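You operate a simulated robot arm through the tools that you are given. There is no shell and no other tool. Be economical: measure what you need, move in short steps, check, and stop when the job is done.

You are at the controls of a simulated two-armed robot. One attempt, no reset.

## Task
Take the steel flange and leave it on the back of the steel stand. Pick up the tape roller with one hand, pass it to the other hand and put it on the service bench. Put the cleaner dropper on the pedestal top away on the cleaning bench. Take the tape strip on the pedestal top and put it away on the shelf under the cleaning bench. Put the blower bulb on the back of the rack top away on the cleaning bench. Put the wiping pad on the cart shelf. The order is free. Set down upright: cleaner dropper, tape strip, blower bulb, wiping pad.
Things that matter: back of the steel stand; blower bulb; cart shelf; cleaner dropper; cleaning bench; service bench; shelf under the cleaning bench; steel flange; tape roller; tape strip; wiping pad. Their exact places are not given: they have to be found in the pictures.

The check looks at the end state, three seconds after you hand in, the way a careful person would. Anything else that was tipped, shoved, dropped, spilled or broken makes it a failure.

## Robot
Two 7-joint arms with fingered hands on one trunk, on a base that drives. Base frame: it is fixed to the floor where the robot stands at the start and does not move with it; the origin is under the middle of the robot, x ahead of it, y to its left, z up; the surface under the hand at the start is at about z = 800. Readings come in mm, rad, newtons and seconds.
The left shoulder is at the start at [70, 162, 1246], the right one opposite. With the tool pointing down near the work surface each hand reaches from about 260 to 800 mm from the robot's upright axis, wherever it stands, measured 20 degrees to its own side. Places, roughly: back of the steel stand (20x30 cm) [-3080, 1840, 660]; blower bulb (5x5x9 cm) [-2700, -2300, 1000]; cart shelf [-5400, -3300, 500]; cleaner dropper [-1750, 500, 500]; cleaning bench [-4200, -4900, 800]; service bench [-2300, -3800, 700]; shelf under the cleaning bench [-4200, -4800, 500]; steel flange (6x6x5 cm) [600, -200, 800]; tape roller (3x6x11 cm) [300, -1200, 500]; tape strip (8x3x3 cm) [-1900, 300, 600]; wiping pad (6x5x5 cm) [-2300, -3700, 800]. Payload 4 kg a hand.
The tool frame of a hand sits at the grasp point between the pads (the TCP): z along the fingers, y along the line on which they close. The tips reach 26 mm beyond it. The gripper opens to 132 mm. The gripper's body begins 73 mm behind the TCP. The gripper is a hand of 4 fingers: y runs from the thumb to the fingers, the wrist lies at [0, 0, -224] in the tool frame, and closing takes about 1.5 s.
Orientation is that of the tool frame in the base frame, as a unit quaternion [w, x, y, z]. With the fingers straight down and closing along the base's y, the tool's x points along the base's -x, its y along +y and its z along -z.

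## Interface
- The arms move only by the tool move_arm. It takes "left_increments", "right_increments" or both (then of equal length, played together; a hand with none holds still); each is a list of rows, each a list of 3 entries, a list of its own where there are three numbers: the shift along the base's x, y, z in mm, then the turn, a rotation vector about the base's x, y, z in rad, then the opening in per cent of the stroke, from 0 (shut) to 100 (fully open). In form: [[[tx, ty, tz], [ax, ay, az], claw], ...]. A call has 1 to 10 rows; each row shifts and turns the commanded pose from where the row before left it. Each row takes 0.2 s and may step no farther than 50 mm and 0.15 rad from the row before; otherwise, or with a gripper value out of range, the whole call is refused. Where a pose cannot be reached the arm comes as near as it can. A force on the tool above 40 N (or 10 N above the force at the start of the call, whichever is more), or a blocked arm, ends the call early, and 0.2 s more pass. Each finger travels about 45 mm/s and halts on what it meets, pressing with about 26 N; the grip force reading is that of the motor and also rises with nothing between the fingers. The clock runs only during rows and for 0.2 s after the last one: add rows that do not move to give the fingers time. It gives the time, the measured TCP pose, the force on the tool (base axes), the opening and the grip force at its end, in the units of the frame above (readings bear some noise), with the torque about the TCP (base axes, N m) and any sound that the robot's microphone picked up.
- Cameras (640 x 400 px; columns grow to the right, rows downward): "scene" is now at [128.2, -29.2, 1465.3]; the picture's right is [-0.33, -0.95, 0.00], its down [-0.63, 0.22, -0.75] and it looks along [0.71, -0.24, -0.66] (base axes); focal length 251 px, centre (320, 200). "left" rides on the left gripper at [-73, 6, -94] in its tool frame; the picture's right is [-0.08, -1.00, 0.00], its down [0.79, -0.06, -0.62] and it looks along [0.61, -0.05, 0.79] (tool axes); focal length 230 px, centre (320, 200). "right" rides on the right gripper at [73, 6, -94] in its tool frame; the picture's right is [-0.08, 1.00, 0.00], its down [-0.79, -0.06, -0.62] and it looks along [-0.61, -0.05, 0.79] (tool axes); focal length 230 px, centre (320, 200).
- grab_frame(camera): a new picture of that camera. The clock stands still meanwhile.
- lift_body(by): slides the trunk up (or, below 0, down) by that many mm; the arms and the scene camera ride with it, the base frame stays. It gives what a move gives, with no picture.
- base_move(legs): drives the robot by 1 to 6 legs, each [ahead, left, turn to the left] in mm, mm and rad, along the robot's own axes; the way and the turn of a leg run together, so that a leg with both is an arc; at most 1500 mm and 3.142 rad a leg. The arms and the cameras ride along, it lands a little off, and it stops where it bumps. It gives what a move gives.
- grasp_type(shape, hand): the hand has 4 fingers and takes this shape, open, in about a second: jaw (thumb against the fingers, like two jaws); tri (thumb and two fingers); tip (a fingertip pinch); poke (one finger out to press); point (the index stretched); flat (the hand flat); cup (the hand cupped); fist (a fist). The gripper value then closes the fingers along that shape, each until it touches; the sizes above hold for jaw. It gives what a move gives, with no picture.
- pan_tilt(pan, tilt): turns the head with the scene camera to pan (to the left, within 1.501 rad either way) and tilt (down, from -0.506 to 1.204), counted from straight ahead of the robot. It gives what a move gives.
- pixel_to_xyz(camera, pixels): for up to 12 pixels [column, row] of the newest picture of that camera ("zoom" is the newest enlarged one), the place [x, y, z] in the base frame of the surface seen there, good to about 3 mm. The clock stands still meanwhile.
- close_up(camera, box): a new picture of the part [left, top, right, bottom] of that camera's present view, enlarged. The clock stands still meanwhile.
- sign_off(): hands the job in; it is judged then, once.

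Go step by step. Measure first, check grasps and placings, and put right what went wrong. The budget is 131 turns and 154 pictures, counting those below and the enlarged ones. Unless the task says otherwise, let go and move clear before handing in, and close with one line.

The tools are called after ">>>" as name(argument=value, ...) on one line, values as JSON. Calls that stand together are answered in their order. move_arm: Moves the arms, as the interface text tells. Its arguments: {"type":"object","properties":{"left_increments":{"type":"array","items":{"type":"array"}},"right_increments":{"type":"array","items":{"type":"array"}}},"required":[]} The other tools are called the same way: lift_body (by) slides the trunk up or down; grasp_type (shape, hand) gives the hand a shape; base_move (legs) drives the base; pan_tilt (pan, tilt) turns the head that bears the scene camera; grab_frame (camera) takes a picture; pixel_to_xyz (camera, pixels) gives the place of the surface under pixels of a picture; close_up (camera, box) takes an enlarged picture of a part of a camera's view; sign_off () hands the job in.

At the start:

```text
time: 0.0
left_tool_pos: [559.5, 21.9, 1135.1]
left_orientation: [0.0, 0.0, 1.0, 0.0]
left_force: [-0.5, 0.1, 0.8]
left_wrist_torque: [-0.04, 0.0, 0.0]
left_opening: 131.9
left_grasp_force: 0.0
left_shape: jaw
right_tool_pos: [547.9, -386.5, 1135.2]
right_orientation: [0.0, 0.0, 1.0, 0.0]
right_force: [-0.5, -0.2, 0.6]
right_wrist_torque: [-0.01, 0.0, -0.02]
right_opening: 132.0
right_grasp_force: 0.1
right_shape: jaw
trunk travel left (down, up): [-725.0, 215.0]
robot x, y, heading: [-5.0, 0.6, 0.0]
head pan, tilt: [-0.332, 0.724]
```

scene: 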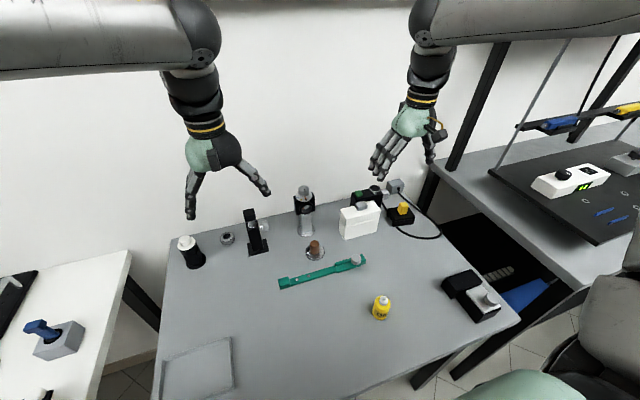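
right: 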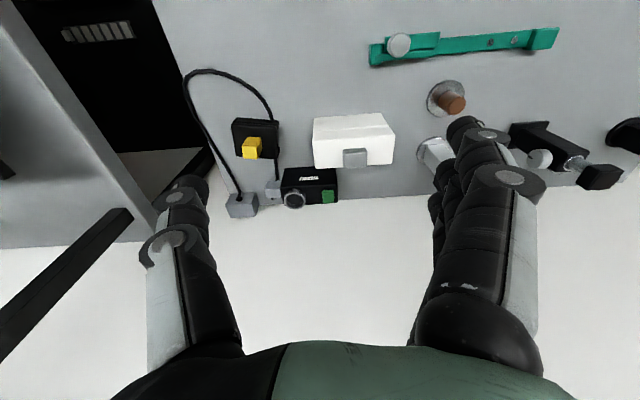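
left: 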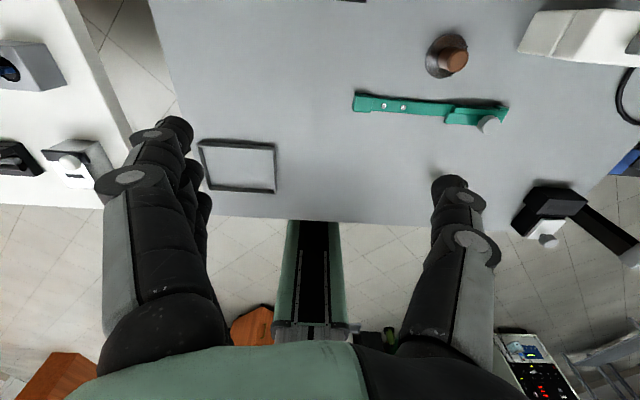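

The scene shows a bench with a flange-like disc with a brown knob at about (315,248) and a small ring at (228,238). I'll zoom in and measure both.

>>> close_up(camera="scene", box=[160, 170, 440, 345])

>>> pixel_to_xyz(camera="scene", pixels=[[315, 243], [309, 255], [228, 238], [304, 215], [381, 307], [325, 272], [358, 222], [255, 235], [320, 330], [191, 255], [600, 180], [45, 345]])

```text
2.29 times, centred on (300, 258) of scene
```

zoom: 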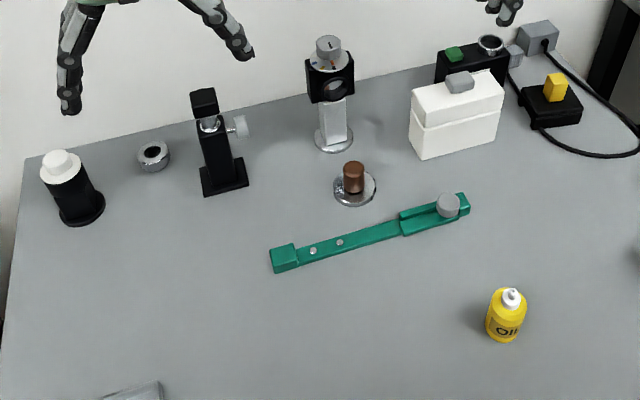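

```text
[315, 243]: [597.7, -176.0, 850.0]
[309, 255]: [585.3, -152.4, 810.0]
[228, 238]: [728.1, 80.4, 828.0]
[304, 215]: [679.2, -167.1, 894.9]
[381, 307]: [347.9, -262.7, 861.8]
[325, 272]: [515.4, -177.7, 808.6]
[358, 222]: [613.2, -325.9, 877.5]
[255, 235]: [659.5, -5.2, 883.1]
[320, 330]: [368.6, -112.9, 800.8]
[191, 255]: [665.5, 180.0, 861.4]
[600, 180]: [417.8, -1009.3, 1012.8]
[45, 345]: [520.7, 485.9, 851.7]
```

The brown-knobbed disc at (315,248) is the flange, 6x6x5 cm at [598,-177]. I'll measure the knob's edges.

>>> close_up(camera="scene", box=[280, 225, 350, 269])

>>> pixel_to_xyz(camera="zoom", pixels=[[320, 150], [320, 180], [270, 160], [365, 160], [320, 240], [230, 240], [410, 230], [320, 310], [320, 145], [320, 350]])

```text
9.09 times, centred on (315, 247) of scene
```

zoom: 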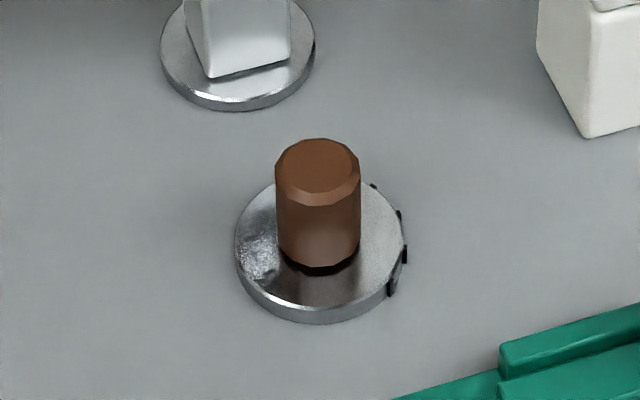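

```text
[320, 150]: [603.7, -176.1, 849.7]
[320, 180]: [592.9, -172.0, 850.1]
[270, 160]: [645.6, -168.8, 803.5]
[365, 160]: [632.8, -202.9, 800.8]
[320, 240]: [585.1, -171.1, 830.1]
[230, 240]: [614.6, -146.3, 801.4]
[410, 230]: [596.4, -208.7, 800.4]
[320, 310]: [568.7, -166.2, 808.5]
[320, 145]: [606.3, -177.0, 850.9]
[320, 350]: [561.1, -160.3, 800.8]
```

The knob's centre is about [598,-174], top 850, and the disc's top is 810. I'll bring the right hand over it and go down partway.

>>> move_arm(right_increments=[[[10, 42, 0], [0, 0, 0], 80], [[10, 42, 0], [0, 0, 0], 70], [[10, 42, 0], [0, 0, 0], 60], [[10, 43, 0], [0, 0, 0], 60], [[10, 43, 0], [0, 0, 0], 60], [[0, 0, -48], [0, 0, 0], 60], [[0, 0, -48], [0, 0, 0], 60], [[0, 0, -48], [0, 0, 0], 60], [[0, 0, -40], [0, 0, 0], 60], [[0, 0, 0], [0, 0, 0], 60]])

>>> grab_frame(camera="right")

>>> grab_frame(camera="scene")

```text
time: 2.2
left_tool_pos: [558.7, 22.3, 1135.8]
left_orientation: [-0.001, 0.0, 1.0, 0.0]
left_force: [0.2, 0.4, -0.5]
left_wrist_torque: [-0.01, -0.01, 0.02]
left_opening: 131.8
left_grasp_force: 0.1
left_shape: jaw
right_tool_pos: [542.8, -219.5, 930.9]
right_orientation: [0.002, 0.0, 1.0, 0.002]
right_force: [-1.2, 0.2, 0.7]
right_wrist_torque: [-0.01, -0.03, 0.0]
right_opening: 79.7
right_grasp_force: 0.1
right_shape: jaw
right hand out of reach, approached as far as the arm can: row 3, 4, 5, 9
trunk travel left (down, up): [-725.0, 215.0]
robot x, y, heading: [-0.6, 3.0, 0.003]
head pan, tilt: [-0.332, 0.724]
```

```text
148 pictures are left
```

right: 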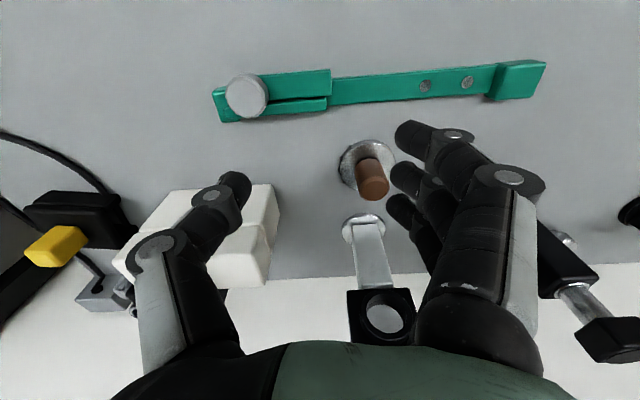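

```text
147 pictures are left
```

scene: 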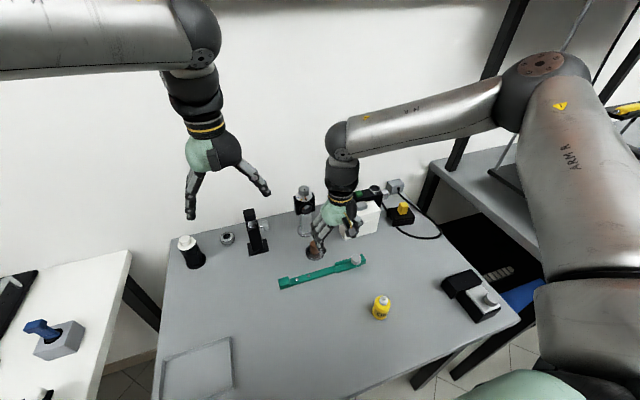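

The arm stopped short at [543,-220,931], because the reach is tighter at that height. I'll shift toward the knob from here and check.

>>> move_arm(right_increments=[[[18, 15, 0], [0, 0, 0], 60], [[18, 15, 0], [0, 0, 0], 60], [[18, 15, 0], [0, 0, 0], 60], [[0, 0, 0], [0, 0, 0], 60]])

```text
time: 3.2
left_tool_pos: [557.7, 22.5, 1136.8]
left_orientation: [-0.002, 0.0, 1.0, 0.0]
left_force: [-0.3, 0.1, -0.2]
left_wrist_torque: [0.0, -0.02, 0.01]
left_opening: 132.0
left_grasp_force: 0.0
left_shape: jaw
right_tool_pos: [552.5, -216.4, 955.5]
right_orientation: [0.001, 0.0, 1.0, 0.002]
right_force: [-0.6, 0.8, -0.1]
right_wrist_torque: [-0.02, -0.03, -0.02]
right_opening: 79.8
right_grasp_force: 0.1
right_shape: jaw
right hand out of reach, approached as far as the arm can: row 1, 2, 3
trunk travel left (down, up): [-725.0, 215.0]
robot x, y, heading: [-1.8, -1.2, -0.001]
head pan, tilt: [-0.332, 0.724]
```

The arm stalls again at (552,-216), probably because this posture is too far inward. I'll shift the base left so the flange lies further to the right hand's side. First I'll check the floor space.

>>> pan_tilt(pan=0.7, tilt=1.0)

>>> grab_frame(camera="scene")

>>> pixel_to_xyz(camera="scene", pixels=[[100, 200], [200, 300], [320, 350], [320, 250], [400, 350], [200, 200], [320, 100], [450, 200], [450, 300], [100, 350], [550, 300], [500, 380]])

```text
time: 4.5
left_tool_pos: [559.2, 22.2, 1136.5]
left_orientation: [-0.001, 0.0, 1.0, 0.001]
left_force: [0.3, 0.3, -0.2]
left_wrist_torque: [0.02, -0.02, 0.01]
left_opening: 131.8
left_grasp_force: 0.1
left_shape: jaw
right_tool_pos: [552.6, -216.9, 954.5]
right_orientation: [0.001, 0.0, 1.0, 0.002]
right_force: [0.3, 0.5, 0.2]
right_wrist_torque: [-0.01, -0.02, 0.05]
right_opening: 79.8
right_grasp_force: 0.1
right_shape: jaw
trunk travel left (down, up): [-725.0, 215.0]
robot x, y, heading: [-1.6, 0.6, -0.001]
head pan, tilt: [0.7, 1.0]
```

```text
146 pictures are left
```

scene: 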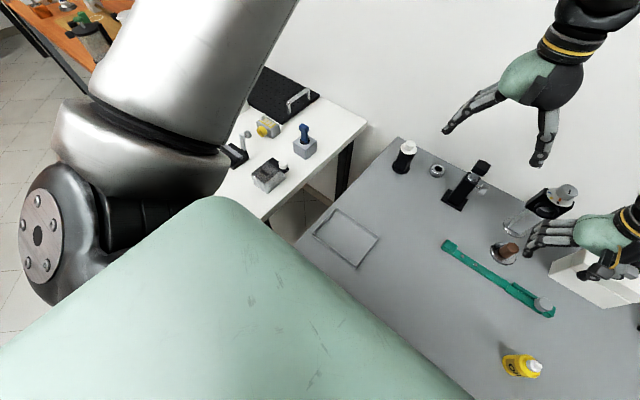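

```text
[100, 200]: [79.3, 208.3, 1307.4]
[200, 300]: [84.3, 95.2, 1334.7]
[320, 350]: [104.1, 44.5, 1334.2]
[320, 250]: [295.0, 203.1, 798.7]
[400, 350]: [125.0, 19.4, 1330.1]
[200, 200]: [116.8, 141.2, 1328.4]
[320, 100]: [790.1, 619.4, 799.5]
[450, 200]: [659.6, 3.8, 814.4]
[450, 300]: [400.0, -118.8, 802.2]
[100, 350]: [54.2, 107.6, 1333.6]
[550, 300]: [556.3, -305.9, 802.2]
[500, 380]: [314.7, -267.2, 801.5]
```

The bench front edge is at x≈290 and the way left along it looks clear. I'll drive 180 mm left.

>>> base_move(legs=[[0, 180, 0]])

>>> pan_tilt(pan=-0.5, tilt=0.8)

>>> move_arm(right_increments=[[[0, -46, 0], [0, 0, 0], 60], [[0, -46, 0], [0, 0, 0], 60], [[0, -46, 0], [0, 0, 0], 60], [[15, 0, 0], [0, 0, 0], 60], [[15, 0, 0], [0, 0, 0], 60], [[16, 0, 0], [0, 0, 0], 60], [[0, 0, 0], [0, 0, 0], 60]])

```text
time: 6.0
left_tool_pos: [531.6, 132.4, 1136.5]
left_orientation: [0.001, 0.014, 1.0, 0.001]
left_force: [-0.4, 0.0, -0.1]
left_wrist_torque: [0.0, -0.02, 0.03]
left_opening: 132.0
left_grasp_force: 0.2
left_shape: jaw
right_tool_pos: [521.2, -105.3, 955.5]
right_orientation: [0.001, 0.014, 1.0, 0.002]
right_force: [-0.6, -0.1, 0.1]
right_wrist_torque: [-0.05, -0.02, -0.01]
right_opening: 79.7
right_grasp_force: 0.1
right_shape: jaw
trunk travel left (down, up): [-725.0, 215.0]
robot x, y, heading: [-26.4, 128.7, -0.026]
head pan, tilt: [0.7, 1.0]
stopped in leg 1: the robot was blocked; the commanded pose is now the measured one
```

```text
time: 7.3
left_tool_pos: [533.2, 134.1, 1137.7]
left_orientation: [0.0, 0.014, 1.0, -0.001]
left_force: [-0.2, -0.4, -0.1]
left_wrist_torque: [0.0, -0.02, -0.02]
left_opening: 132.3
left_grasp_force: 0.0
left_shape: jaw
right_tool_pos: [521.2, -104.1, 953.8]
right_orientation: [0.0, 0.014, 1.0, 0.001]
right_force: [1.3, 0.3, 0.6]
right_wrist_torque: [0.03, 0.0, -0.02]
right_opening: 79.5
right_grasp_force: 0.2
right_shape: jaw
trunk travel left (down, up): [-725.0, 215.0]
robot x, y, heading: [-23.7, 127.6, -0.027]
head pan, tilt: [-0.499, 0.799]
```

```text
time: 8.9
left_tool_pos: [532.9, 134.3, 1136.2]
left_orientation: [0.0, 0.013, 1.0, 0.0]
left_force: [-0.5, -1.0, 0.6]
left_wrist_torque: [-0.01, 0.02, 0.0]
left_opening: 132.2
left_grasp_force: 0.2
left_shape: jaw
right_tool_pos: [568.0, -242.7, 954.4]
right_orientation: [0.0, 0.014, 1.0, 0.0]
right_force: [0.6, 0.6, 0.5]
right_wrist_torque: [-0.01, -0.01, -0.04]
right_opening: 80.1
right_grasp_force: 0.0
right_shape: jaw
trunk travel left (down, up): [-725.0, 215.0]
robot x, y, heading: [-23.1, 126.8, -0.023]
head pan, tilt: [-0.499, 0.799]
```

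The base bumped something on the left after 130 mm, so I must watch clearances. The arm now reaches well, so I'll move it to the flange and check.

>>> move_arm(right_increments=[[[15, 23, 0], [0, 0, 0], 60], [[15, 23, 0], [0, 0, 0], 60], [[0, 22, 0], [0, 0, 0], 60], [[0, 0, -30], [0, 0, 0], 60], [[0, 0, -30], [0, 0, 0], 60], [[0, 0, 0], [0, 0, 0], 60]])

>>> grab_frame(camera="scene")

>>> grab_frame(camera="right")

```text
time: 10.3
left_tool_pos: [534.3, 135.2, 1136.2]
left_orientation: [0.0, 0.015, 1.0, -0.001]
left_force: [-0.7, -0.3, 0.2]
left_wrist_torque: [0.02, 0.01, 0.02]
left_opening: 132.2
left_grasp_force: 0.1
left_shape: jaw
right_tool_pos: [558.8, -189.5, 909.5]
right_orientation: [0.003, 0.014, 1.0, 0.002]
right_force: [-0.1, -0.6, -0.5]
right_wrist_torque: [0.01, 0.03, 0.02]
right_opening: 79.8
right_grasp_force: 0.1
right_shape: jaw
right hand out of reach, approached as far as the arm can: row 2, 3, 4, 5
trunk travel left (down, up): [-725.0, 215.0]
robot x, y, heading: [-24.5, 128.6, -0.022]
head pan, tilt: [-0.499, 0.799]
```

```text
145 pictures are left
```

scene: 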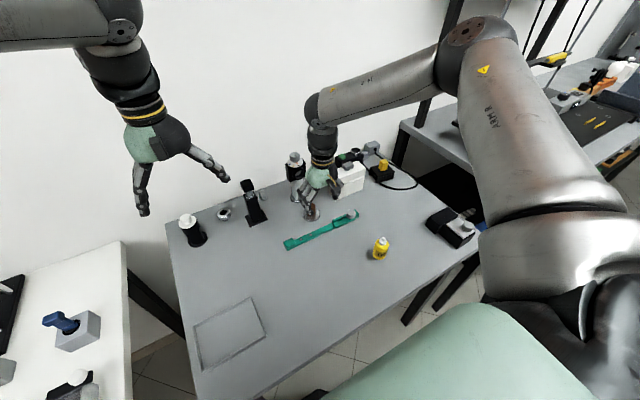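

```text
144 pictures are left
```

right: 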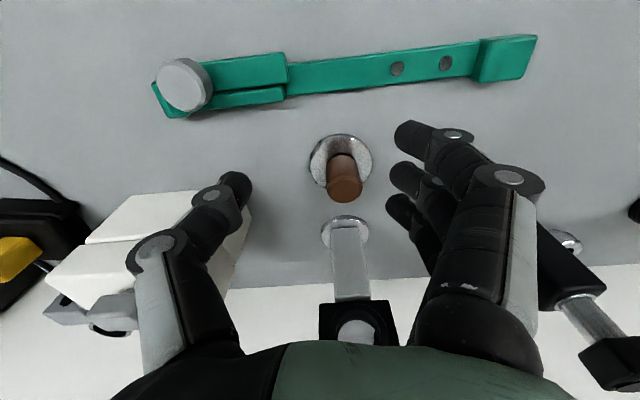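

The arm stops at x≈559 although the elbow is well bent, so it is probably a wrist-angle limit. I'll yaw the hand -0.3 to test, then try moving forward again.

>>> move_arm(right_increments=[[[0, 0, 0], [0, 0, -0.15], 60], [[0, 0, 0], [0, 0, -0.15], 60], [[20, 0, 0], [0, 0, 0], 60], [[20, 5, 0], [0, 0, 0], 60], [[0, 5, 0], [0, 0, 0], 60], [[0, 0, 0], [0, 0, 0], 60]])

```text
time: 11.8
left_tool_pos: [532.9, 134.5, 1135.7]
left_orientation: [-0.001, 0.013, 1.0, 0.0]
left_force: [0.3, 0.5, -0.5]
left_wrist_torque: [0.03, -0.01, 0.0]
left_opening: 131.9
left_grasp_force: 0.0
left_shape: jaw
right_tool_pos: [569.9, -193.5, 926.0]
right_orientation: [0.001, 0.163, 0.987, 0.001]
right_force: [-0.4, 0.3, 0.2]
right_wrist_torque: [-0.01, 0.03, 0.03]
right_opening: 79.6
right_grasp_force: 0.0
right_shape: jaw
right hand out of reach, approached as far as the arm can: row 3, 4
trunk travel left (down, up): [-725.0, 215.0]
robot x, y, heading: [-26.5, 126.5, -0.028]
head pan, tilt: [-0.499, 0.799]
```

The reach grew a little as the hand rose, so the shoulder seems too high. I'll raise the hand and lower the trunk 150 mm.

>>> move_arm(right_increments=[[[-10, 0, 45], [0, 0, 0], 60], [[-10, 0, 45], [0, 0, 0], 60], [[-10, 0, 45], [0, 0, 0], 60], [[0, 0, 30], [0, 0, 0], 60], [[0, 0, 0], [0, 0, 0], 60]])

>>> lift_body(by=-150)

>>> move_arm(right_increments=[[[19, 7, 0], [0, 0, 0], 60], [[19, 6, 0], [0, 0, 0], 60], [[19, 6, 0], [0, 0, 0], 60], [[0, 0, 0], [0, 0, 0], 60]])

```text
time: 12.9
left_tool_pos: [534.2, 133.5, 1135.6]
left_orientation: [0.0, 0.014, 1.0, 0.0]
left_force: [0.3, -0.2, -0.5]
left_wrist_torque: [0.01, 0.04, 0.0]
left_opening: 132.2
left_grasp_force: 0.1
left_shape: jaw
right_tool_pos: [540.3, -193.3, 1091.3]
right_orientation: [0.0, 0.164, 0.987, 0.001]
right_force: [-0.1, -0.4, 0.0]
right_wrist_torque: [0.01, 0.01, 0.01]
right_opening: 79.5
right_grasp_force: 0.1
right_shape: jaw
trunk travel left (down, up): [-725.0, 215.0]
robot x, y, heading: [-27.1, 129.0, -0.027]
head pan, tilt: [-0.499, 0.799]
```

```text
time: 14.7
left_tool_pos: [531.7, 135.0, 986.2]
left_orientation: [0.0, 0.014, 1.0, 0.0]
left_force: [0.2, 0.4, -0.3]
left_wrist_torque: [-0.01, 0.01, 0.01]
left_opening: 132.0
left_grasp_force: 0.0
left_shape: jaw
right_tool_pos: [540.1, -192.4, 942.1]
right_orientation: [0.001, 0.163, 0.987, 0.001]
right_force: [-0.4, 0.0, -0.4]
right_wrist_torque: [-0.01, 0.0, -0.02]
right_opening: 79.3
right_grasp_force: 0.1
right_shape: jaw
trunk travel left (down, up): [-575.0, 365.0]
robot x, y, heading: [-22.9, 127.6, -0.024]
head pan, tilt: [-0.499, 0.799]
```

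```text
time: 15.7
left_tool_pos: [533.9, 133.8, 984.9]
left_orientation: [0.0, 0.015, 1.0, 0.0]
left_force: [-0.6, -0.5, -0.3]
left_wrist_torque: [0.0, -0.01, -0.05]
left_opening: 131.9
left_grasp_force: 0.0
left_shape: jaw
right_tool_pos: [578.1, -182.1, 935.4]
right_orientation: [0.002, 0.163, 0.987, 0.002]
right_force: [0.3, -0.8, -0.8]
right_wrist_torque: [0.04, 0.02, -0.02]
right_opening: 79.3
right_grasp_force: 0.1
right_shape: jaw
right hand out of reach, approached as far as the arm can: row 2, 3
trunk travel left (down, up): [-575.0, 365.0]
robot x, y, heading: [-24.4, 128.9, -0.02]
head pan, tilt: [-0.499, 0.799]
```

It reaches 578 now. I'll try descending while moving forward.

>>> move_arm(right_increments=[[[5, 2, -25], [0, 0, 0], 60], [[10, 3, -20], [0, 0, 0], 60], [[8, 3, -15], [0, 0, 0], 60], [[0, 0, 0], [0, 0, 0], 60]])

>>> grab_frame(camera="right")

>>> grab_frame(camera="scene")

```text
time: 16.7
left_tool_pos: [532.8, 133.9, 985.6]
left_orientation: [0.0, 0.014, 1.0, -0.001]
left_force: [0.5, 0.3, -0.2]
left_wrist_torque: [-0.01, 0.01, 0.03]
left_opening: 131.8
left_grasp_force: 0.1
left_shape: jaw
right_tool_pos: [589.8, -180.0, 873.4]
right_orientation: [0.002, 0.163, 0.987, 0.003]
right_force: [0.3, 0.2, 0.0]
right_wrist_torque: [0.0, -0.01, 0.02]
right_opening: 79.8
right_grasp_force: 0.1
right_shape: jaw
right hand out of reach, approached as far as the arm can: row 2, 3
trunk travel left (down, up): [-575.0, 365.0]
robot x, y, heading: [-24.4, 125.2, -0.022]
head pan, tilt: [-0.499, 0.799]
```

```text
143 pictures are left
```

right: 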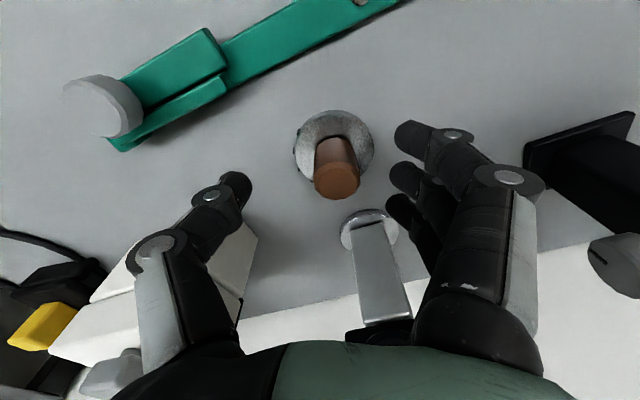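

```text
142 pictures are left
```

scene: 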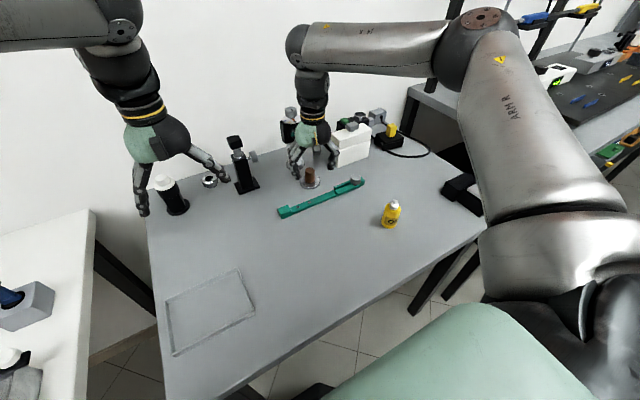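

Nearly there at (590,-180,873). I'll try a small nudge, then descend with the trunk.

>>> move_arm(right_increments=[[[8, 5, 0], [0, 0, 0], 60], [[0, 0, -10], [0, 0, 0], 60], [[0, 0, 0], [0, 0, 0], 60]])

>>> lift_body(by=-10)

>>> grab_frame(camera="right")

```text
time: 17.5
left_tool_pos: [533.1, 133.9, 985.6]
left_orientation: [0.002, 0.014, 1.0, 0.001]
left_force: [-0.8, -0.6, -0.5]
left_wrist_torque: [-0.03, 0.02, 0.0]
left_opening: 132.1
left_grasp_force: 0.1
left_shape: jaw
right_tool_pos: [586.6, -177.5, 865.2]
right_orientation: [0.002, 0.163, 0.987, 0.002]
right_force: [-0.3, -0.1, 0.1]
right_wrist_torque: [-0.03, 0.02, 0.01]
right_opening: 79.6
right_grasp_force: 0.0
right_shape: jaw
right hand out of reach, approached as far as the arm can: row 1
trunk travel left (down, up): [-575.0, 365.0]
robot x, y, heading: [-25.5, 130.3, -0.027]
head pan, tilt: [-0.499, 0.799]
```

```text
time: 18.1
left_tool_pos: [532.9, 135.3, 976.0]
left_orientation: [0.001, 0.015, 1.0, -0.001]
left_force: [-0.4, 0.8, 0.5]
left_wrist_torque: [-0.02, 0.0, -0.02]
left_opening: 131.9
left_grasp_force: 0.1
left_shape: jaw
right_tool_pos: [587.4, -177.6, 855.3]
right_orientation: [0.002, 0.163, 0.987, 0.002]
right_force: [0.9, -1.3, -0.5]
right_wrist_torque: [0.01, 0.01, 0.0]
right_opening: 79.7
right_grasp_force: 0.0
right_shape: jaw
trunk travel left (down, up): [-565.0, 375.0]
robot x, y, heading: [-28.1, 126.4, -0.025]
head pan, tilt: [-0.499, 0.799]
```

```text
141 pictures are left
```

right: 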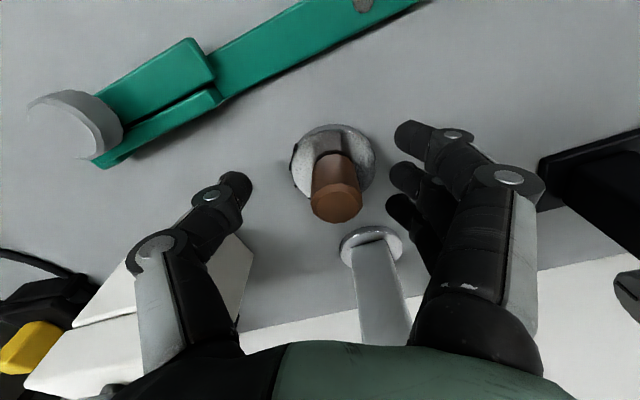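

I need about 10 mm more in x, so I'll nudge the base forward.

>>> base_move(legs=[[12, 0, 0]])

```text
time: 18.8
left_tool_pos: [532.3, 134.1, 975.6]
left_orientation: [0.0, 0.013, 1.0, 0.0]
left_force: [0.0, 0.4, 0.3]
left_wrist_torque: [-0.05, 0.02, 0.0]
left_opening: 131.6
left_grasp_force: 0.1
left_shape: jaw
right_tool_pos: [588.0, -178.0, 855.3]
right_orientation: [0.002, 0.162, 0.987, 0.0]
right_force: [0.1, -0.1, 0.2]
right_wrist_torque: [0.0, -0.01, -0.01]
right_opening: 79.2
right_grasp_force: 0.1
right_shape: jaw
trunk travel left (down, up): [-565.0, 375.0]
robot x, y, heading: [-23.8, 121.9, -0.027]
head pan, tilt: [-0.499, 0.799]
stopped in leg 1: the robot was blocked; the commanded pose is now the measured one
```

Blocked forward as well. I'll try a little more yaw with the +x move instead.

>>> move_arm(right_increments=[[[0, 0, 0], [0, 0, -0.12], 60], [[6, 2, 0], [0, 0, 0], 60], [[6, 2, 0], [0, 0, 0], 60], [[0, 0, 0], [0, 0, 0], 60]])

```text
time: 19.8
left_tool_pos: [533.8, 133.8, 975.9]
left_orientation: [0.0, 0.013, 1.0, 0.0]
left_force: [-0.7, 0.3, 0.7]
left_wrist_torque: [0.03, 0.03, -0.02]
left_opening: 131.7
left_grasp_force: 0.0
left_shape: jaw
right_tool_pos: [587.4, -178.1, 855.0]
right_orientation: [0.002, 0.222, 0.975, 0.001]
right_force: [-0.4, 0.3, -1.0]
right_wrist_torque: [-0.03, 0.0, -0.02]
right_opening: 79.3
right_grasp_force: 0.1
right_shape: jaw
right hand out of reach, approached as far as the arm can: row 2, 3
trunk travel left (down, up): [-565.0, 375.0]
robot x, y, heading: [-24.2, 124.4, -0.028]
head pan, tilt: [-0.499, 0.799]
```

Yaw doesn't help, so wrist extension is the limit. I'll tilt the fingers 0.08 rad forward, which brings the wrist back, and nudge onto the knob.

>>> move_arm(right_increments=[[[0, 0, 0], [0, -0.08, 0], 60], [[6, 2, 0], [0, 0, 0], 60], [[5, 2, 0], [0, 0, 0], 60], [[0, 0, 0], [0, 0, 0], 60]])

>>> grab_frame(camera="right")

```text
time: 20.8
left_tool_pos: [533.5, 132.7, 975.7]
left_orientation: [0.0, 0.013, 1.0, 0.0]
left_force: [-1.6, 0.1, -0.2]
left_wrist_torque: [0.0, 0.01, -0.01]
left_opening: 131.8
left_grasp_force: 0.0
left_shape: jaw
right_tool_pos: [598.9, -172.5, 855.5]
right_orientation: [0.04, 0.221, 0.974, 0.01]
right_force: [-0.6, 0.5, 0.2]
right_wrist_torque: [-0.03, -0.01, 0.0]
right_opening: 79.5
right_grasp_force: 0.1
right_shape: jaw
trunk travel left (down, up): [-565.0, 375.0]
robot x, y, heading: [-27.3, 127.3, -0.027]
head pan, tilt: [-0.499, 0.799]
```

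```text
140 pictures are left
```

right: 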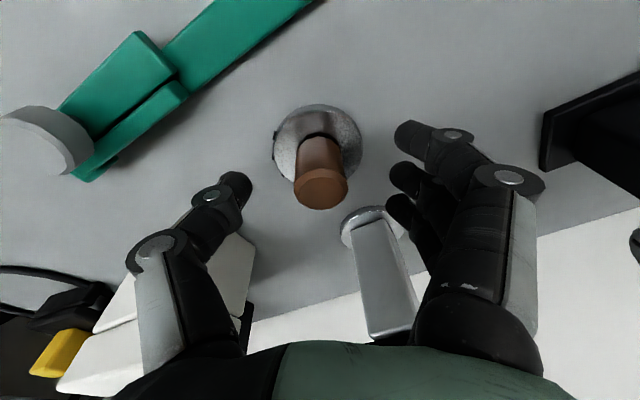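

The knob (320,180) is now centred between thumb and fingers. I'll descend 14 mm and close.

>>> move_arm(right_increments=[[[0, 0, -7], [0, 0, 0], 60], [[0, 0, -7], [0, 0, 0], 60], [[0, 0, 0], [0, 0, 0], 40], [[0, 0, 0], [0, 0, 0], 20], [[0, 0, 0], [0, 0, 0], 0], [[0, 0, 0], [0, 0, 0], 0], [[0, 0, 0], [0, 0, 0], 0], [[0, 0, 0], [0, 0, 0], 0], [[0, 0, 0], [0, 0, 0], 0]])

>>> grab_frame(camera="right")

```text
time: 22.8
left_tool_pos: [532.7, 134.6, 975.8]
left_orientation: [0.0, 0.014, 1.0, 0.0]
left_force: [-0.8, 0.7, 0.1]
left_wrist_torque: [0.0, 0.01, 0.01]
left_opening: 131.8
left_grasp_force: 0.0
left_shape: jaw
right_tool_pos: [597.7, -173.6, 841.2]
right_orientation: [0.041, 0.222, 0.974, 0.011]
right_force: [-0.7, -1.2, 1.3]
right_wrist_torque: [0.06, 0.03, 0.03]
right_opening: 7.6
right_grasp_force: 25.9
right_shape: jaw
trunk travel left (down, up): [-565.0, 375.0]
robot x, y, heading: [-28.1, 127.2, -0.023]
head pan, tilt: [-0.499, 0.799]
```

```text
139 pictures are left
```

right: 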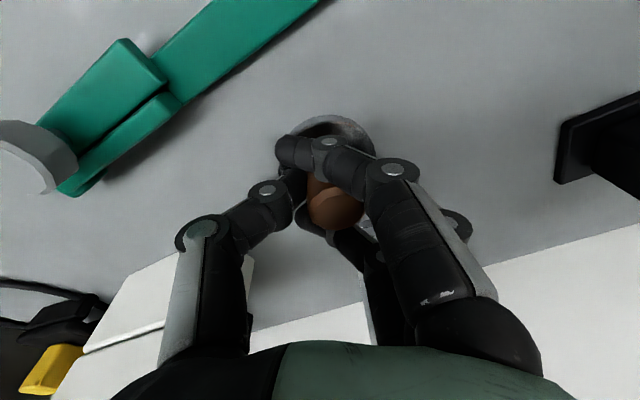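

The fingers have closed around the knob. I'll lift and check that it comes along.

>>> move_arm(right_increments=[[[0, 0, 15], [0, 0, 0], 0], [[0, 0, 25], [0, 0, 0], 0], [[-5, 0, 40], [0, 0, 0], 0], [[-10, 0, 45], [0, 0, 0], 0], [[0, 0, 0], [0, 0, 0], 0]])

>>> grab_frame(camera="right")

>>> grab_frame(camera="scene")

```text
time: 24.0
left_tool_pos: [534.9, 132.7, 975.3]
left_orientation: [0.0, 0.014, 1.0, 0.001]
left_force: [-0.3, -0.2, 0.2]
left_wrist_torque: [-0.04, 0.03, 0.02]
left_opening: 131.7
left_grasp_force: 0.1
left_shape: jaw
right_tool_pos: [583.9, -173.2, 965.6]
right_orientation: [0.041, 0.222, 0.974, 0.011]
right_force: [0.6, 0.7, -2.4]
right_wrist_torque: [-0.02, -0.02, -0.02]
right_opening: 7.2
right_grasp_force: 26.4
right_shape: jaw
trunk travel left (down, up): [-565.0, 375.0]
robot x, y, heading: [-22.4, 128.6, -0.026]
head pan, tilt: [-0.499, 0.799]
```

```text
138 pictures are left
```

right: 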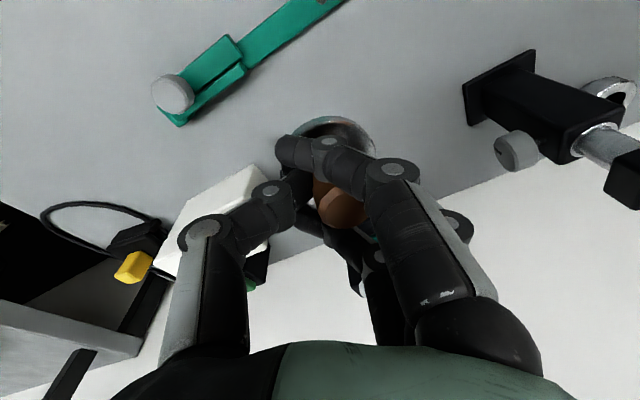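

```text
137 pictures are left
```

scene: 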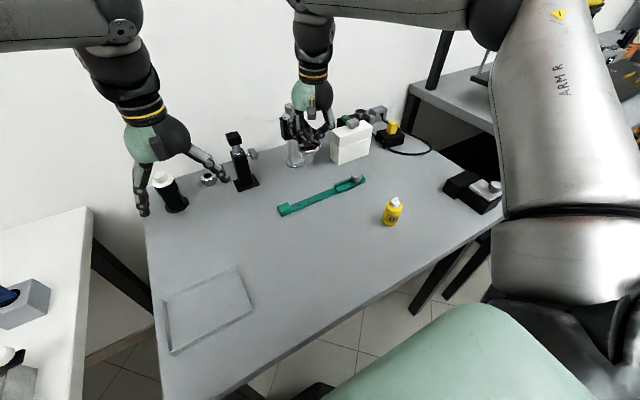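

The flange came up with the hand. Next I'll look right for the tape roller at about [300,-1200,500] and survey the room.

>>> lift_body(by=160)

>>> pan_tilt(pan=-1.45, tilt=0.5)

>>> grab_frame(camera="scene")

>>> pan_tilt(pan=1.45, tilt=0.5)

>>> grab_frame(camera="scene")

```text
time: 25.8
left_tool_pos: [533.7, 132.6, 1135.9]
left_orientation: [0.0, 0.013, 1.0, 0.001]
left_force: [-0.2, 0.5, 0.0]
left_wrist_torque: [-0.04, -0.01, 0.02]
left_opening: 131.9
left_grasp_force: 0.1
left_shape: jaw
right_tool_pos: [583.2, -172.6, 1124.9]
right_orientation: [0.04, 0.222, 0.974, 0.01]
right_force: [0.3, 0.0, -1.8]
right_wrist_torque: [0.0, 0.04, -0.01]
right_opening: 7.0
right_grasp_force: 25.7
right_shape: jaw
trunk travel left (down, up): [-725.0, 215.0]
robot x, y, heading: [-18.0, 126.5, -0.03]
head pan, tilt: [-0.499, 0.799]
```

```text
time: 27.1
left_tool_pos: [533.1, 133.8, 1135.5]
left_orientation: [-0.001, 0.013, 1.0, 0.0]
left_force: [-1.0, -0.3, -0.6]
left_wrist_torque: [0.04, 0.01, -0.03]
left_opening: 131.9
left_grasp_force: 0.0
left_shape: jaw
right_tool_pos: [582.9, -173.2, 1125.2]
right_orientation: [0.041, 0.222, 0.974, 0.01]
right_force: [0.1, 1.1, -0.8]
right_wrist_torque: [-0.01, 0.01, -0.05]
right_opening: 7.3
right_grasp_force: 25.8
right_shape: jaw
trunk travel left (down, up): [-725.0, 215.0]
robot x, y, heading: [-24.2, 127.4, -0.024]
head pan, tilt: [-1.45, 0.499]
```

```text
136 pictures are left
```

scene: 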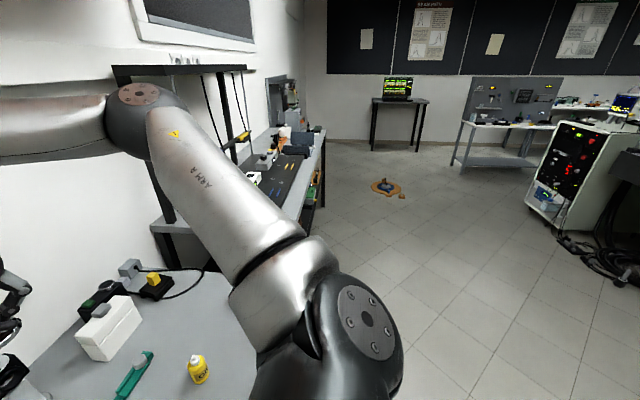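

```text
time: 29.6
left_tool_pos: [533.6, 134.1, 1136.1]
left_orientation: [0.0, 0.014, 1.0, 0.0]
left_force: [-0.3, 0.4, 0.0]
left_wrist_torque: [-0.02, -0.02, 0.0]
left_opening: 131.9
left_grasp_force: 0.0
left_shape: jaw
right_tool_pos: [582.9, -172.8, 1125.2]
right_orientation: [0.041, 0.222, 0.974, 0.011]
right_force: [-0.5, -0.2, -1.8]
right_wrist_torque: [-0.02, 0.04, 0.02]
right_opening: 7.2
right_grasp_force: 25.6
right_shape: jaw
trunk travel left (down, up): [-725.0, 215.0]
robot x, y, heading: [-20.2, 126.5, -0.023]
head pan, tilt: [1.45, 0.499]
```

```text
135 pictures are left
```

scene: 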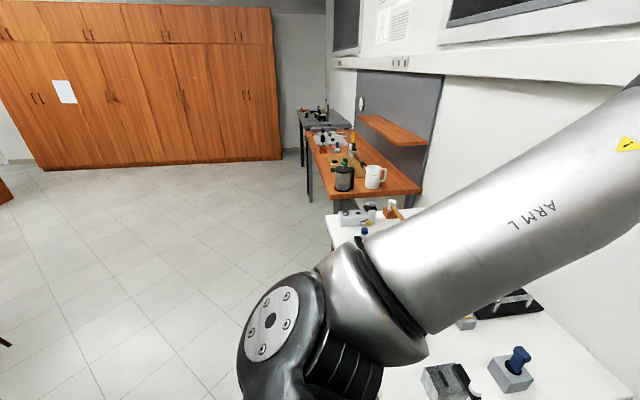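

The room is clear to the right of the robot, and the second bench is further along at right. I'll back off 350 mm, drive right 1200 mm and look at the second bench.

>>> base_move(legs=[[-350, 0, 0], [0, -1250, 0.025]])

>>> pan_tilt(pan=0, tilt=0.75)

>>> grab_frame(camera="scene")

>>> grab_frame(camera="right")

```text
time: 37.7
left_tool_pos: [155.0, -1091.2, 1135.9]
left_orientation: [0.0, 0.006, 1.0, 0.0]
left_force: [-0.1, -0.3, 0.2]
left_wrist_torque: [0.0, -0.02, -0.03]
left_opening: 131.7
left_grasp_force: 0.1
left_shape: jaw
right_tool_pos: [208.9, -1398.6, 1125.4]
right_orientation: [0.041, 0.215, 0.976, 0.01]
right_force: [0.3, 0.6, -1.4]
right_wrist_torque: [-0.01, 0.0, 0.0]
right_opening: 7.3
right_grasp_force: 26.2
right_shape: jaw
trunk travel left (down, up): [-725.0, 215.0]
robot x, y, heading: [-400.7, -1101.6, -0.01]
head pan, tilt: [1.45, 0.499]
```

```text
time: 39.3
left_tool_pos: [156.2, -1090.5, 1135.4]
left_orientation: [-0.001, 0.005, 1.0, -0.001]
left_force: [-1.0, 0.6, -0.4]
left_wrist_torque: [-0.01, 0.02, 0.01]
left_opening: 131.9
left_grasp_force: 0.0
left_shape: jaw
right_tool_pos: [208.7, -1398.0, 1125.7]
right_orientation: [0.04, 0.215, 0.976, 0.01]
right_force: [0.0, -0.1, -1.5]
right_wrist_torque: [0.01, -0.02, -0.01]
right_opening: 7.1
right_grasp_force: 26.1
right_shape: jaw
trunk travel left (down, up): [-725.0, 215.0]
robot x, y, heading: [-399.9, -1106.1, -0.013]
head pan, tilt: [0.0, 0.75]
```

```text
134 pictures are left
```

scene: 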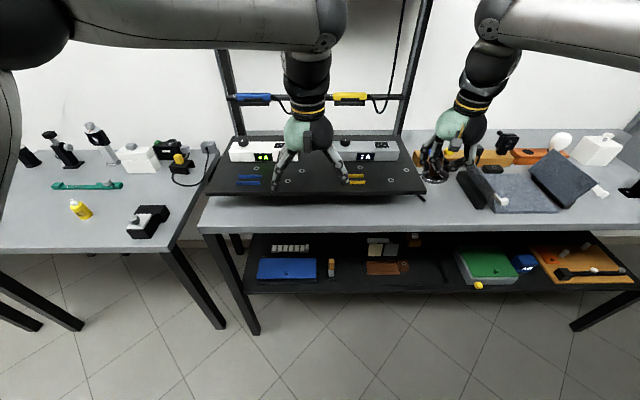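

```text
133 pictures are left
```

right: 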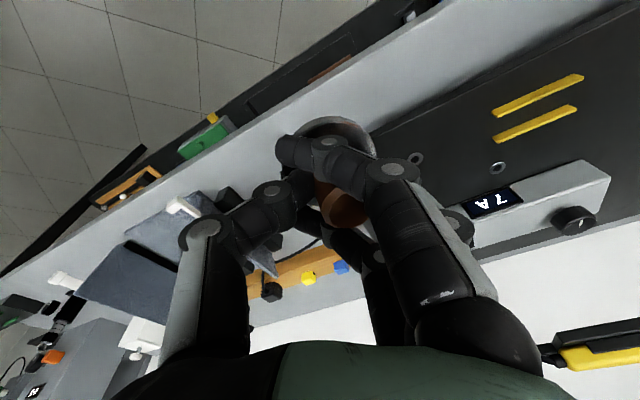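

The lower shelf holds several things. I'll zoom into it to find the tape roller.

>>> close_up(camera="scene", box=[240, 225, 448, 355])

>>> pixel_to_xyz(camera="scene", pixels=[[332, 264], [332, 273], [375, 250], [385, 268], [415, 240], [478, 285], [290, 249], [290, 270], [350, 215], [320, 292], [285, 155], [450, 270]])

```text
3.08 times, centred on (344, 290) of scene
```

zoom: 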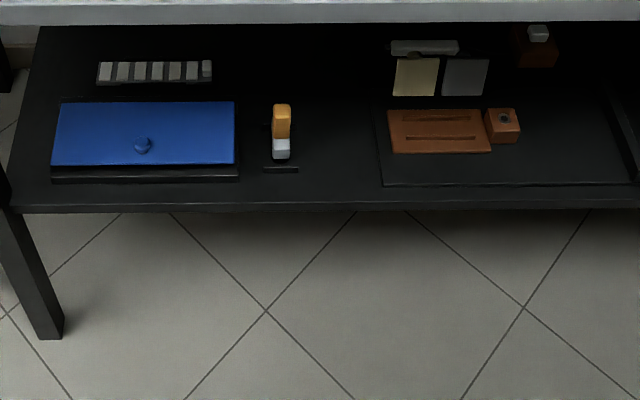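

```text
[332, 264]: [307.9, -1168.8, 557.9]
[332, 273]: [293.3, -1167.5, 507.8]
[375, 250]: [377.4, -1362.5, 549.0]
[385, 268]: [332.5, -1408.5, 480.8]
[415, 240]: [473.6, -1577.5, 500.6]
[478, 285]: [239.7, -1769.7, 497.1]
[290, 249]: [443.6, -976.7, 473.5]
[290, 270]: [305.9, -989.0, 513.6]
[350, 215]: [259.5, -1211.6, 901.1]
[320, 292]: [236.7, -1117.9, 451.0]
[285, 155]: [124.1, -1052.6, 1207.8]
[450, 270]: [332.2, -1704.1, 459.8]
```

The orange and white upright item at [305,-1168] looks like the tape roller. I'll zoom further to measure it and the tabletop edge.

>>> close_up(camera="scene", box=[312, 250, 352, 275])

>>> pixel_to_xyz(camera="zoom", pixels=[[320, 140], [320, 180], [320, 240], [320, 290], [320, 330], [280, 350], [360, 350], [290, 200], [345, 200], [320, 375], [320, 120], [320, 345]])

>>> pixel_to_xyz(camera="scene", pixels=[[332, 225], [332, 220], [332, 230], [332, 233], [332, 240], [332, 293], [332, 200]])

```text
16.00 times, centred on (332, 262) of scene
```

zoom: 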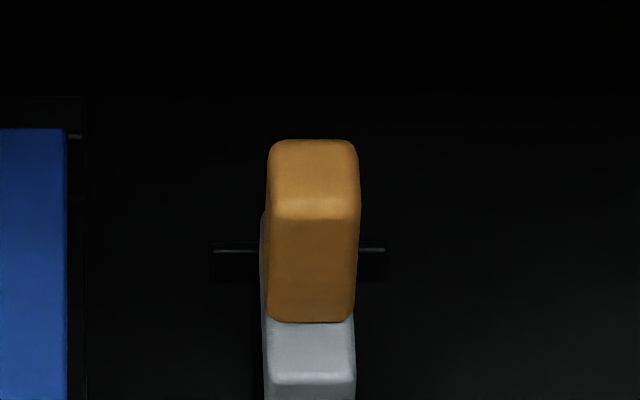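

```text
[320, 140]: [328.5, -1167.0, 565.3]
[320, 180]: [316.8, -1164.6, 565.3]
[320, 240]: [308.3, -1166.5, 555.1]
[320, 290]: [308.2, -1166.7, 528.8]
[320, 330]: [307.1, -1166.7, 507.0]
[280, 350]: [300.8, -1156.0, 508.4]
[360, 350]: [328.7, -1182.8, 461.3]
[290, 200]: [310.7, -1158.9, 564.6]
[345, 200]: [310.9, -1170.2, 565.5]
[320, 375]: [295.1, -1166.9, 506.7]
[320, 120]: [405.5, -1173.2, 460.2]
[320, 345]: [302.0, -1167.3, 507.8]
```

```text
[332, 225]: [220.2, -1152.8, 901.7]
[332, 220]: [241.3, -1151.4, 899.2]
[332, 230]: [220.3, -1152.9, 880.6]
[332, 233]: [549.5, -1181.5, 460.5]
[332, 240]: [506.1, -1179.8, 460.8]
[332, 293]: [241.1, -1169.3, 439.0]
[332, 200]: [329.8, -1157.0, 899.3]
```

The roller spans y -1153…-1181, with its handle at z 508–565 and x≈308–335. The tabletop's front edge is at x=220, so I must reach in horizontally below it. I'll back off, turn the left hand to point forward and retract the right hand.

>>> pixel_to_xyz(camera="zoom", pixels=[[230, 255], [375, 255], [230, 272], [378, 270], [262, 230], [310, 310]])

>>> base_move(legs=[[-150, 0, 0]])

>>> move_arm(left_increments=[[[0, 0, 0], [0, -0.15, 0], 100], [[0, 0, 0], [0, -0.15, 0], 100], [[0, 0, 0], [0, -0.15, 0], 100], [[0, 0, 0], [0, -0.15, 0], 100], [[0, 0, 0], [0, -0.15, 0], 100], [[0, 0, 0], [0, -0.15, 0], 100], [[0, 0, 0], [0, -0.15, 0], 100], [[0, 0, 0], [0, -0.15, 0], 100], [[0, 0, 0], [0, -0.15, 0], 100], [[0, 0, 0], [0, -0.15, 0], 100]], right_increments=[[[-28, -10, 0], [0, 0.008, 0], 0], [[-28, -10, 0], [0, 0.008, 0], 0], [[-28, -10, 0], [0, 0.008, 0], 0], [[-28, -10, 0], [0, 0.008, 0], 0], [[-28, -10, 0], [0, 0.008, 0], 0], [[-28, -10, 0], [0, 0.008, 0], 0], [[-28, -10, 0], [0, 0.008, 0], 0], [[-28, -10, 0], [0, 0.008, 0], 0], [[-28, -10, 0], [0, 0.008, 0], 0], [[-28, -10, 0], [0, 0.008, 0], 0]])

```text
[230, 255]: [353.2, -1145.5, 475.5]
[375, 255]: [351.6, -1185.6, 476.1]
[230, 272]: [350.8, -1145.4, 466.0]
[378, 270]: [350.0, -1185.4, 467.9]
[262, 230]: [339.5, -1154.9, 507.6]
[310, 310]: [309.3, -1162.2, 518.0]
```

```text
time: 40.7
left_tool_pos: [6.9, -1090.2, 1134.4]
left_orientation: [-0.002, 0.006, 1.0, -0.001]
left_force: [0.3, -0.2, -0.5]
left_wrist_torque: [0.02, 0.06, -0.01]
left_opening: 131.8
left_grasp_force: 0.0
left_shape: jaw
right_tool_pos: [60.3, -1396.7, 1124.1]
right_orientation: [0.04, 0.214, 0.976, 0.011]
right_force: [0.3, 0.8, -1.3]
right_wrist_torque: [-0.01, 0.0, 0.0]
right_opening: 6.9
right_grasp_force: 26.0
right_shape: jaw
trunk travel left (down, up): [-725.0, 215.0]
robot x, y, heading: [-553.2, -1102.5, -0.012]
head pan, tilt: [0.0, 0.75]
```

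```text
time: 43.1
left_tool_pos: [48.4, -1055.7, 1182.2]
left_orientation: [0.676, -0.048, 0.735, -0.008]
left_force: [0.0, 1.3, 0.3]
left_wrist_torque: [-0.03, -0.02, -0.02]
left_opening: 131.9
left_grasp_force: 0.1
left_shape: jaw
left hand out of reach, approached as far as the arm can: row 10
right_tool_pos: [-218.8, -1496.8, 1124.8]
right_orientation: [0.0, 0.216, 0.976, 0.001]
right_force: [0.6, -0.4, -1.3]
right_wrist_torque: [0.03, 0.01, -0.01]
right_opening: 6.7
right_grasp_force: 26.2
right_shape: jaw
trunk travel left (down, up): [-725.0, 215.0]
robot x, y, heading: [-554.1, -1103.6, -0.012]
head pan, tilt: [0.0, 0.75]
stopped in row 10 (left hand): the arm was blocked; the commanded pose is now the measured one
```

The left hand now points forward. I'll lower the trunk 500 mm and shift the base right so the roller lies on the left hand's side, then look.

>>> lift_body(by=-500)

>>> base_move(legs=[[0, -260, 0.012]])

>>> pan_tilt(pan=0.2, tilt=0.4)

>>> grab_frame(camera="scene")

>>> grab_frame(camera="left")

```text
refused: -500 is not a number from -400 to 400
```

```text
time: 45.0
left_tool_pos: [45.9, -1308.5, 1182.9]
left_orientation: [0.678, -0.052, 0.734, -0.005]
left_force: [0.7, -1.0, 0.0]
left_wrist_torque: [-0.02, 0.02, 0.0]
left_opening: 132.1
left_grasp_force: 0.1
left_shape: jaw
right_tool_pos: [-217.7, -1751.9, 1126.6]
right_orientation: [0.001, 0.21, 0.978, 0.002]
right_force: [0.6, -0.4, -1.8]
right_wrist_torque: [0.02, 0.02, 0.02]
right_opening: 6.8
right_grasp_force: 25.9
right_shape: jaw
trunk travel left (down, up): [-725.0, 215.0]
robot x, y, heading: [-558.4, -1365.0, 0.004]
head pan, tilt: [0.0, 0.75]
```

```text
time: 45.8
left_tool_pos: [47.2, -1309.0, 1184.0]
left_orientation: [0.677, -0.053, 0.734, -0.005]
left_force: [-0.3, -0.2, -0.2]
left_wrist_torque: [0.03, 0.01, -0.02]
left_opening: 131.8
left_grasp_force: 0.0
left_shape: jaw
right_tool_pos: [-216.7, -1754.4, 1124.9]
right_orientation: [0.001, 0.21, 0.978, 0.002]
right_force: [-0.8, -1.1, -1.6]
right_wrist_torque: [-0.01, 0.02, -0.01]
right_opening: 6.8
right_grasp_force: 25.8
right_shape: jaw
trunk travel left (down, up): [-725.0, 215.0]
robot x, y, heading: [-553.8, -1364.8, -0.001]
head pan, tilt: [0.201, 0.4]
```

```text
130 pictures are left
```

scene: 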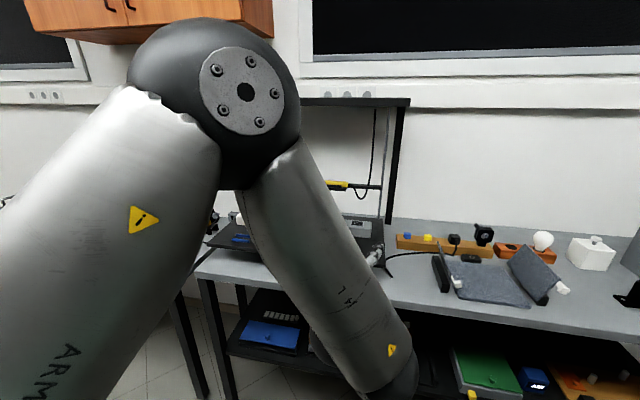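

```text
129 pictures are left
```

left: 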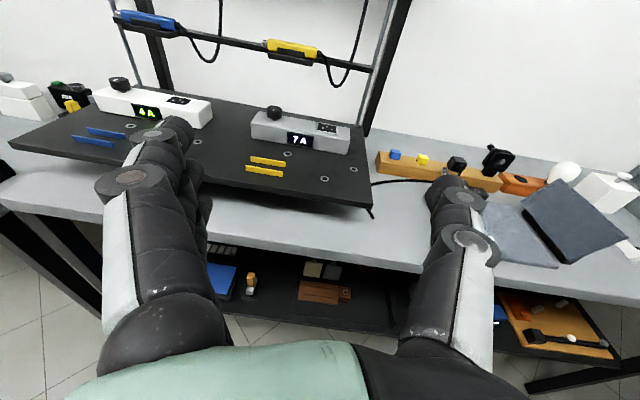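

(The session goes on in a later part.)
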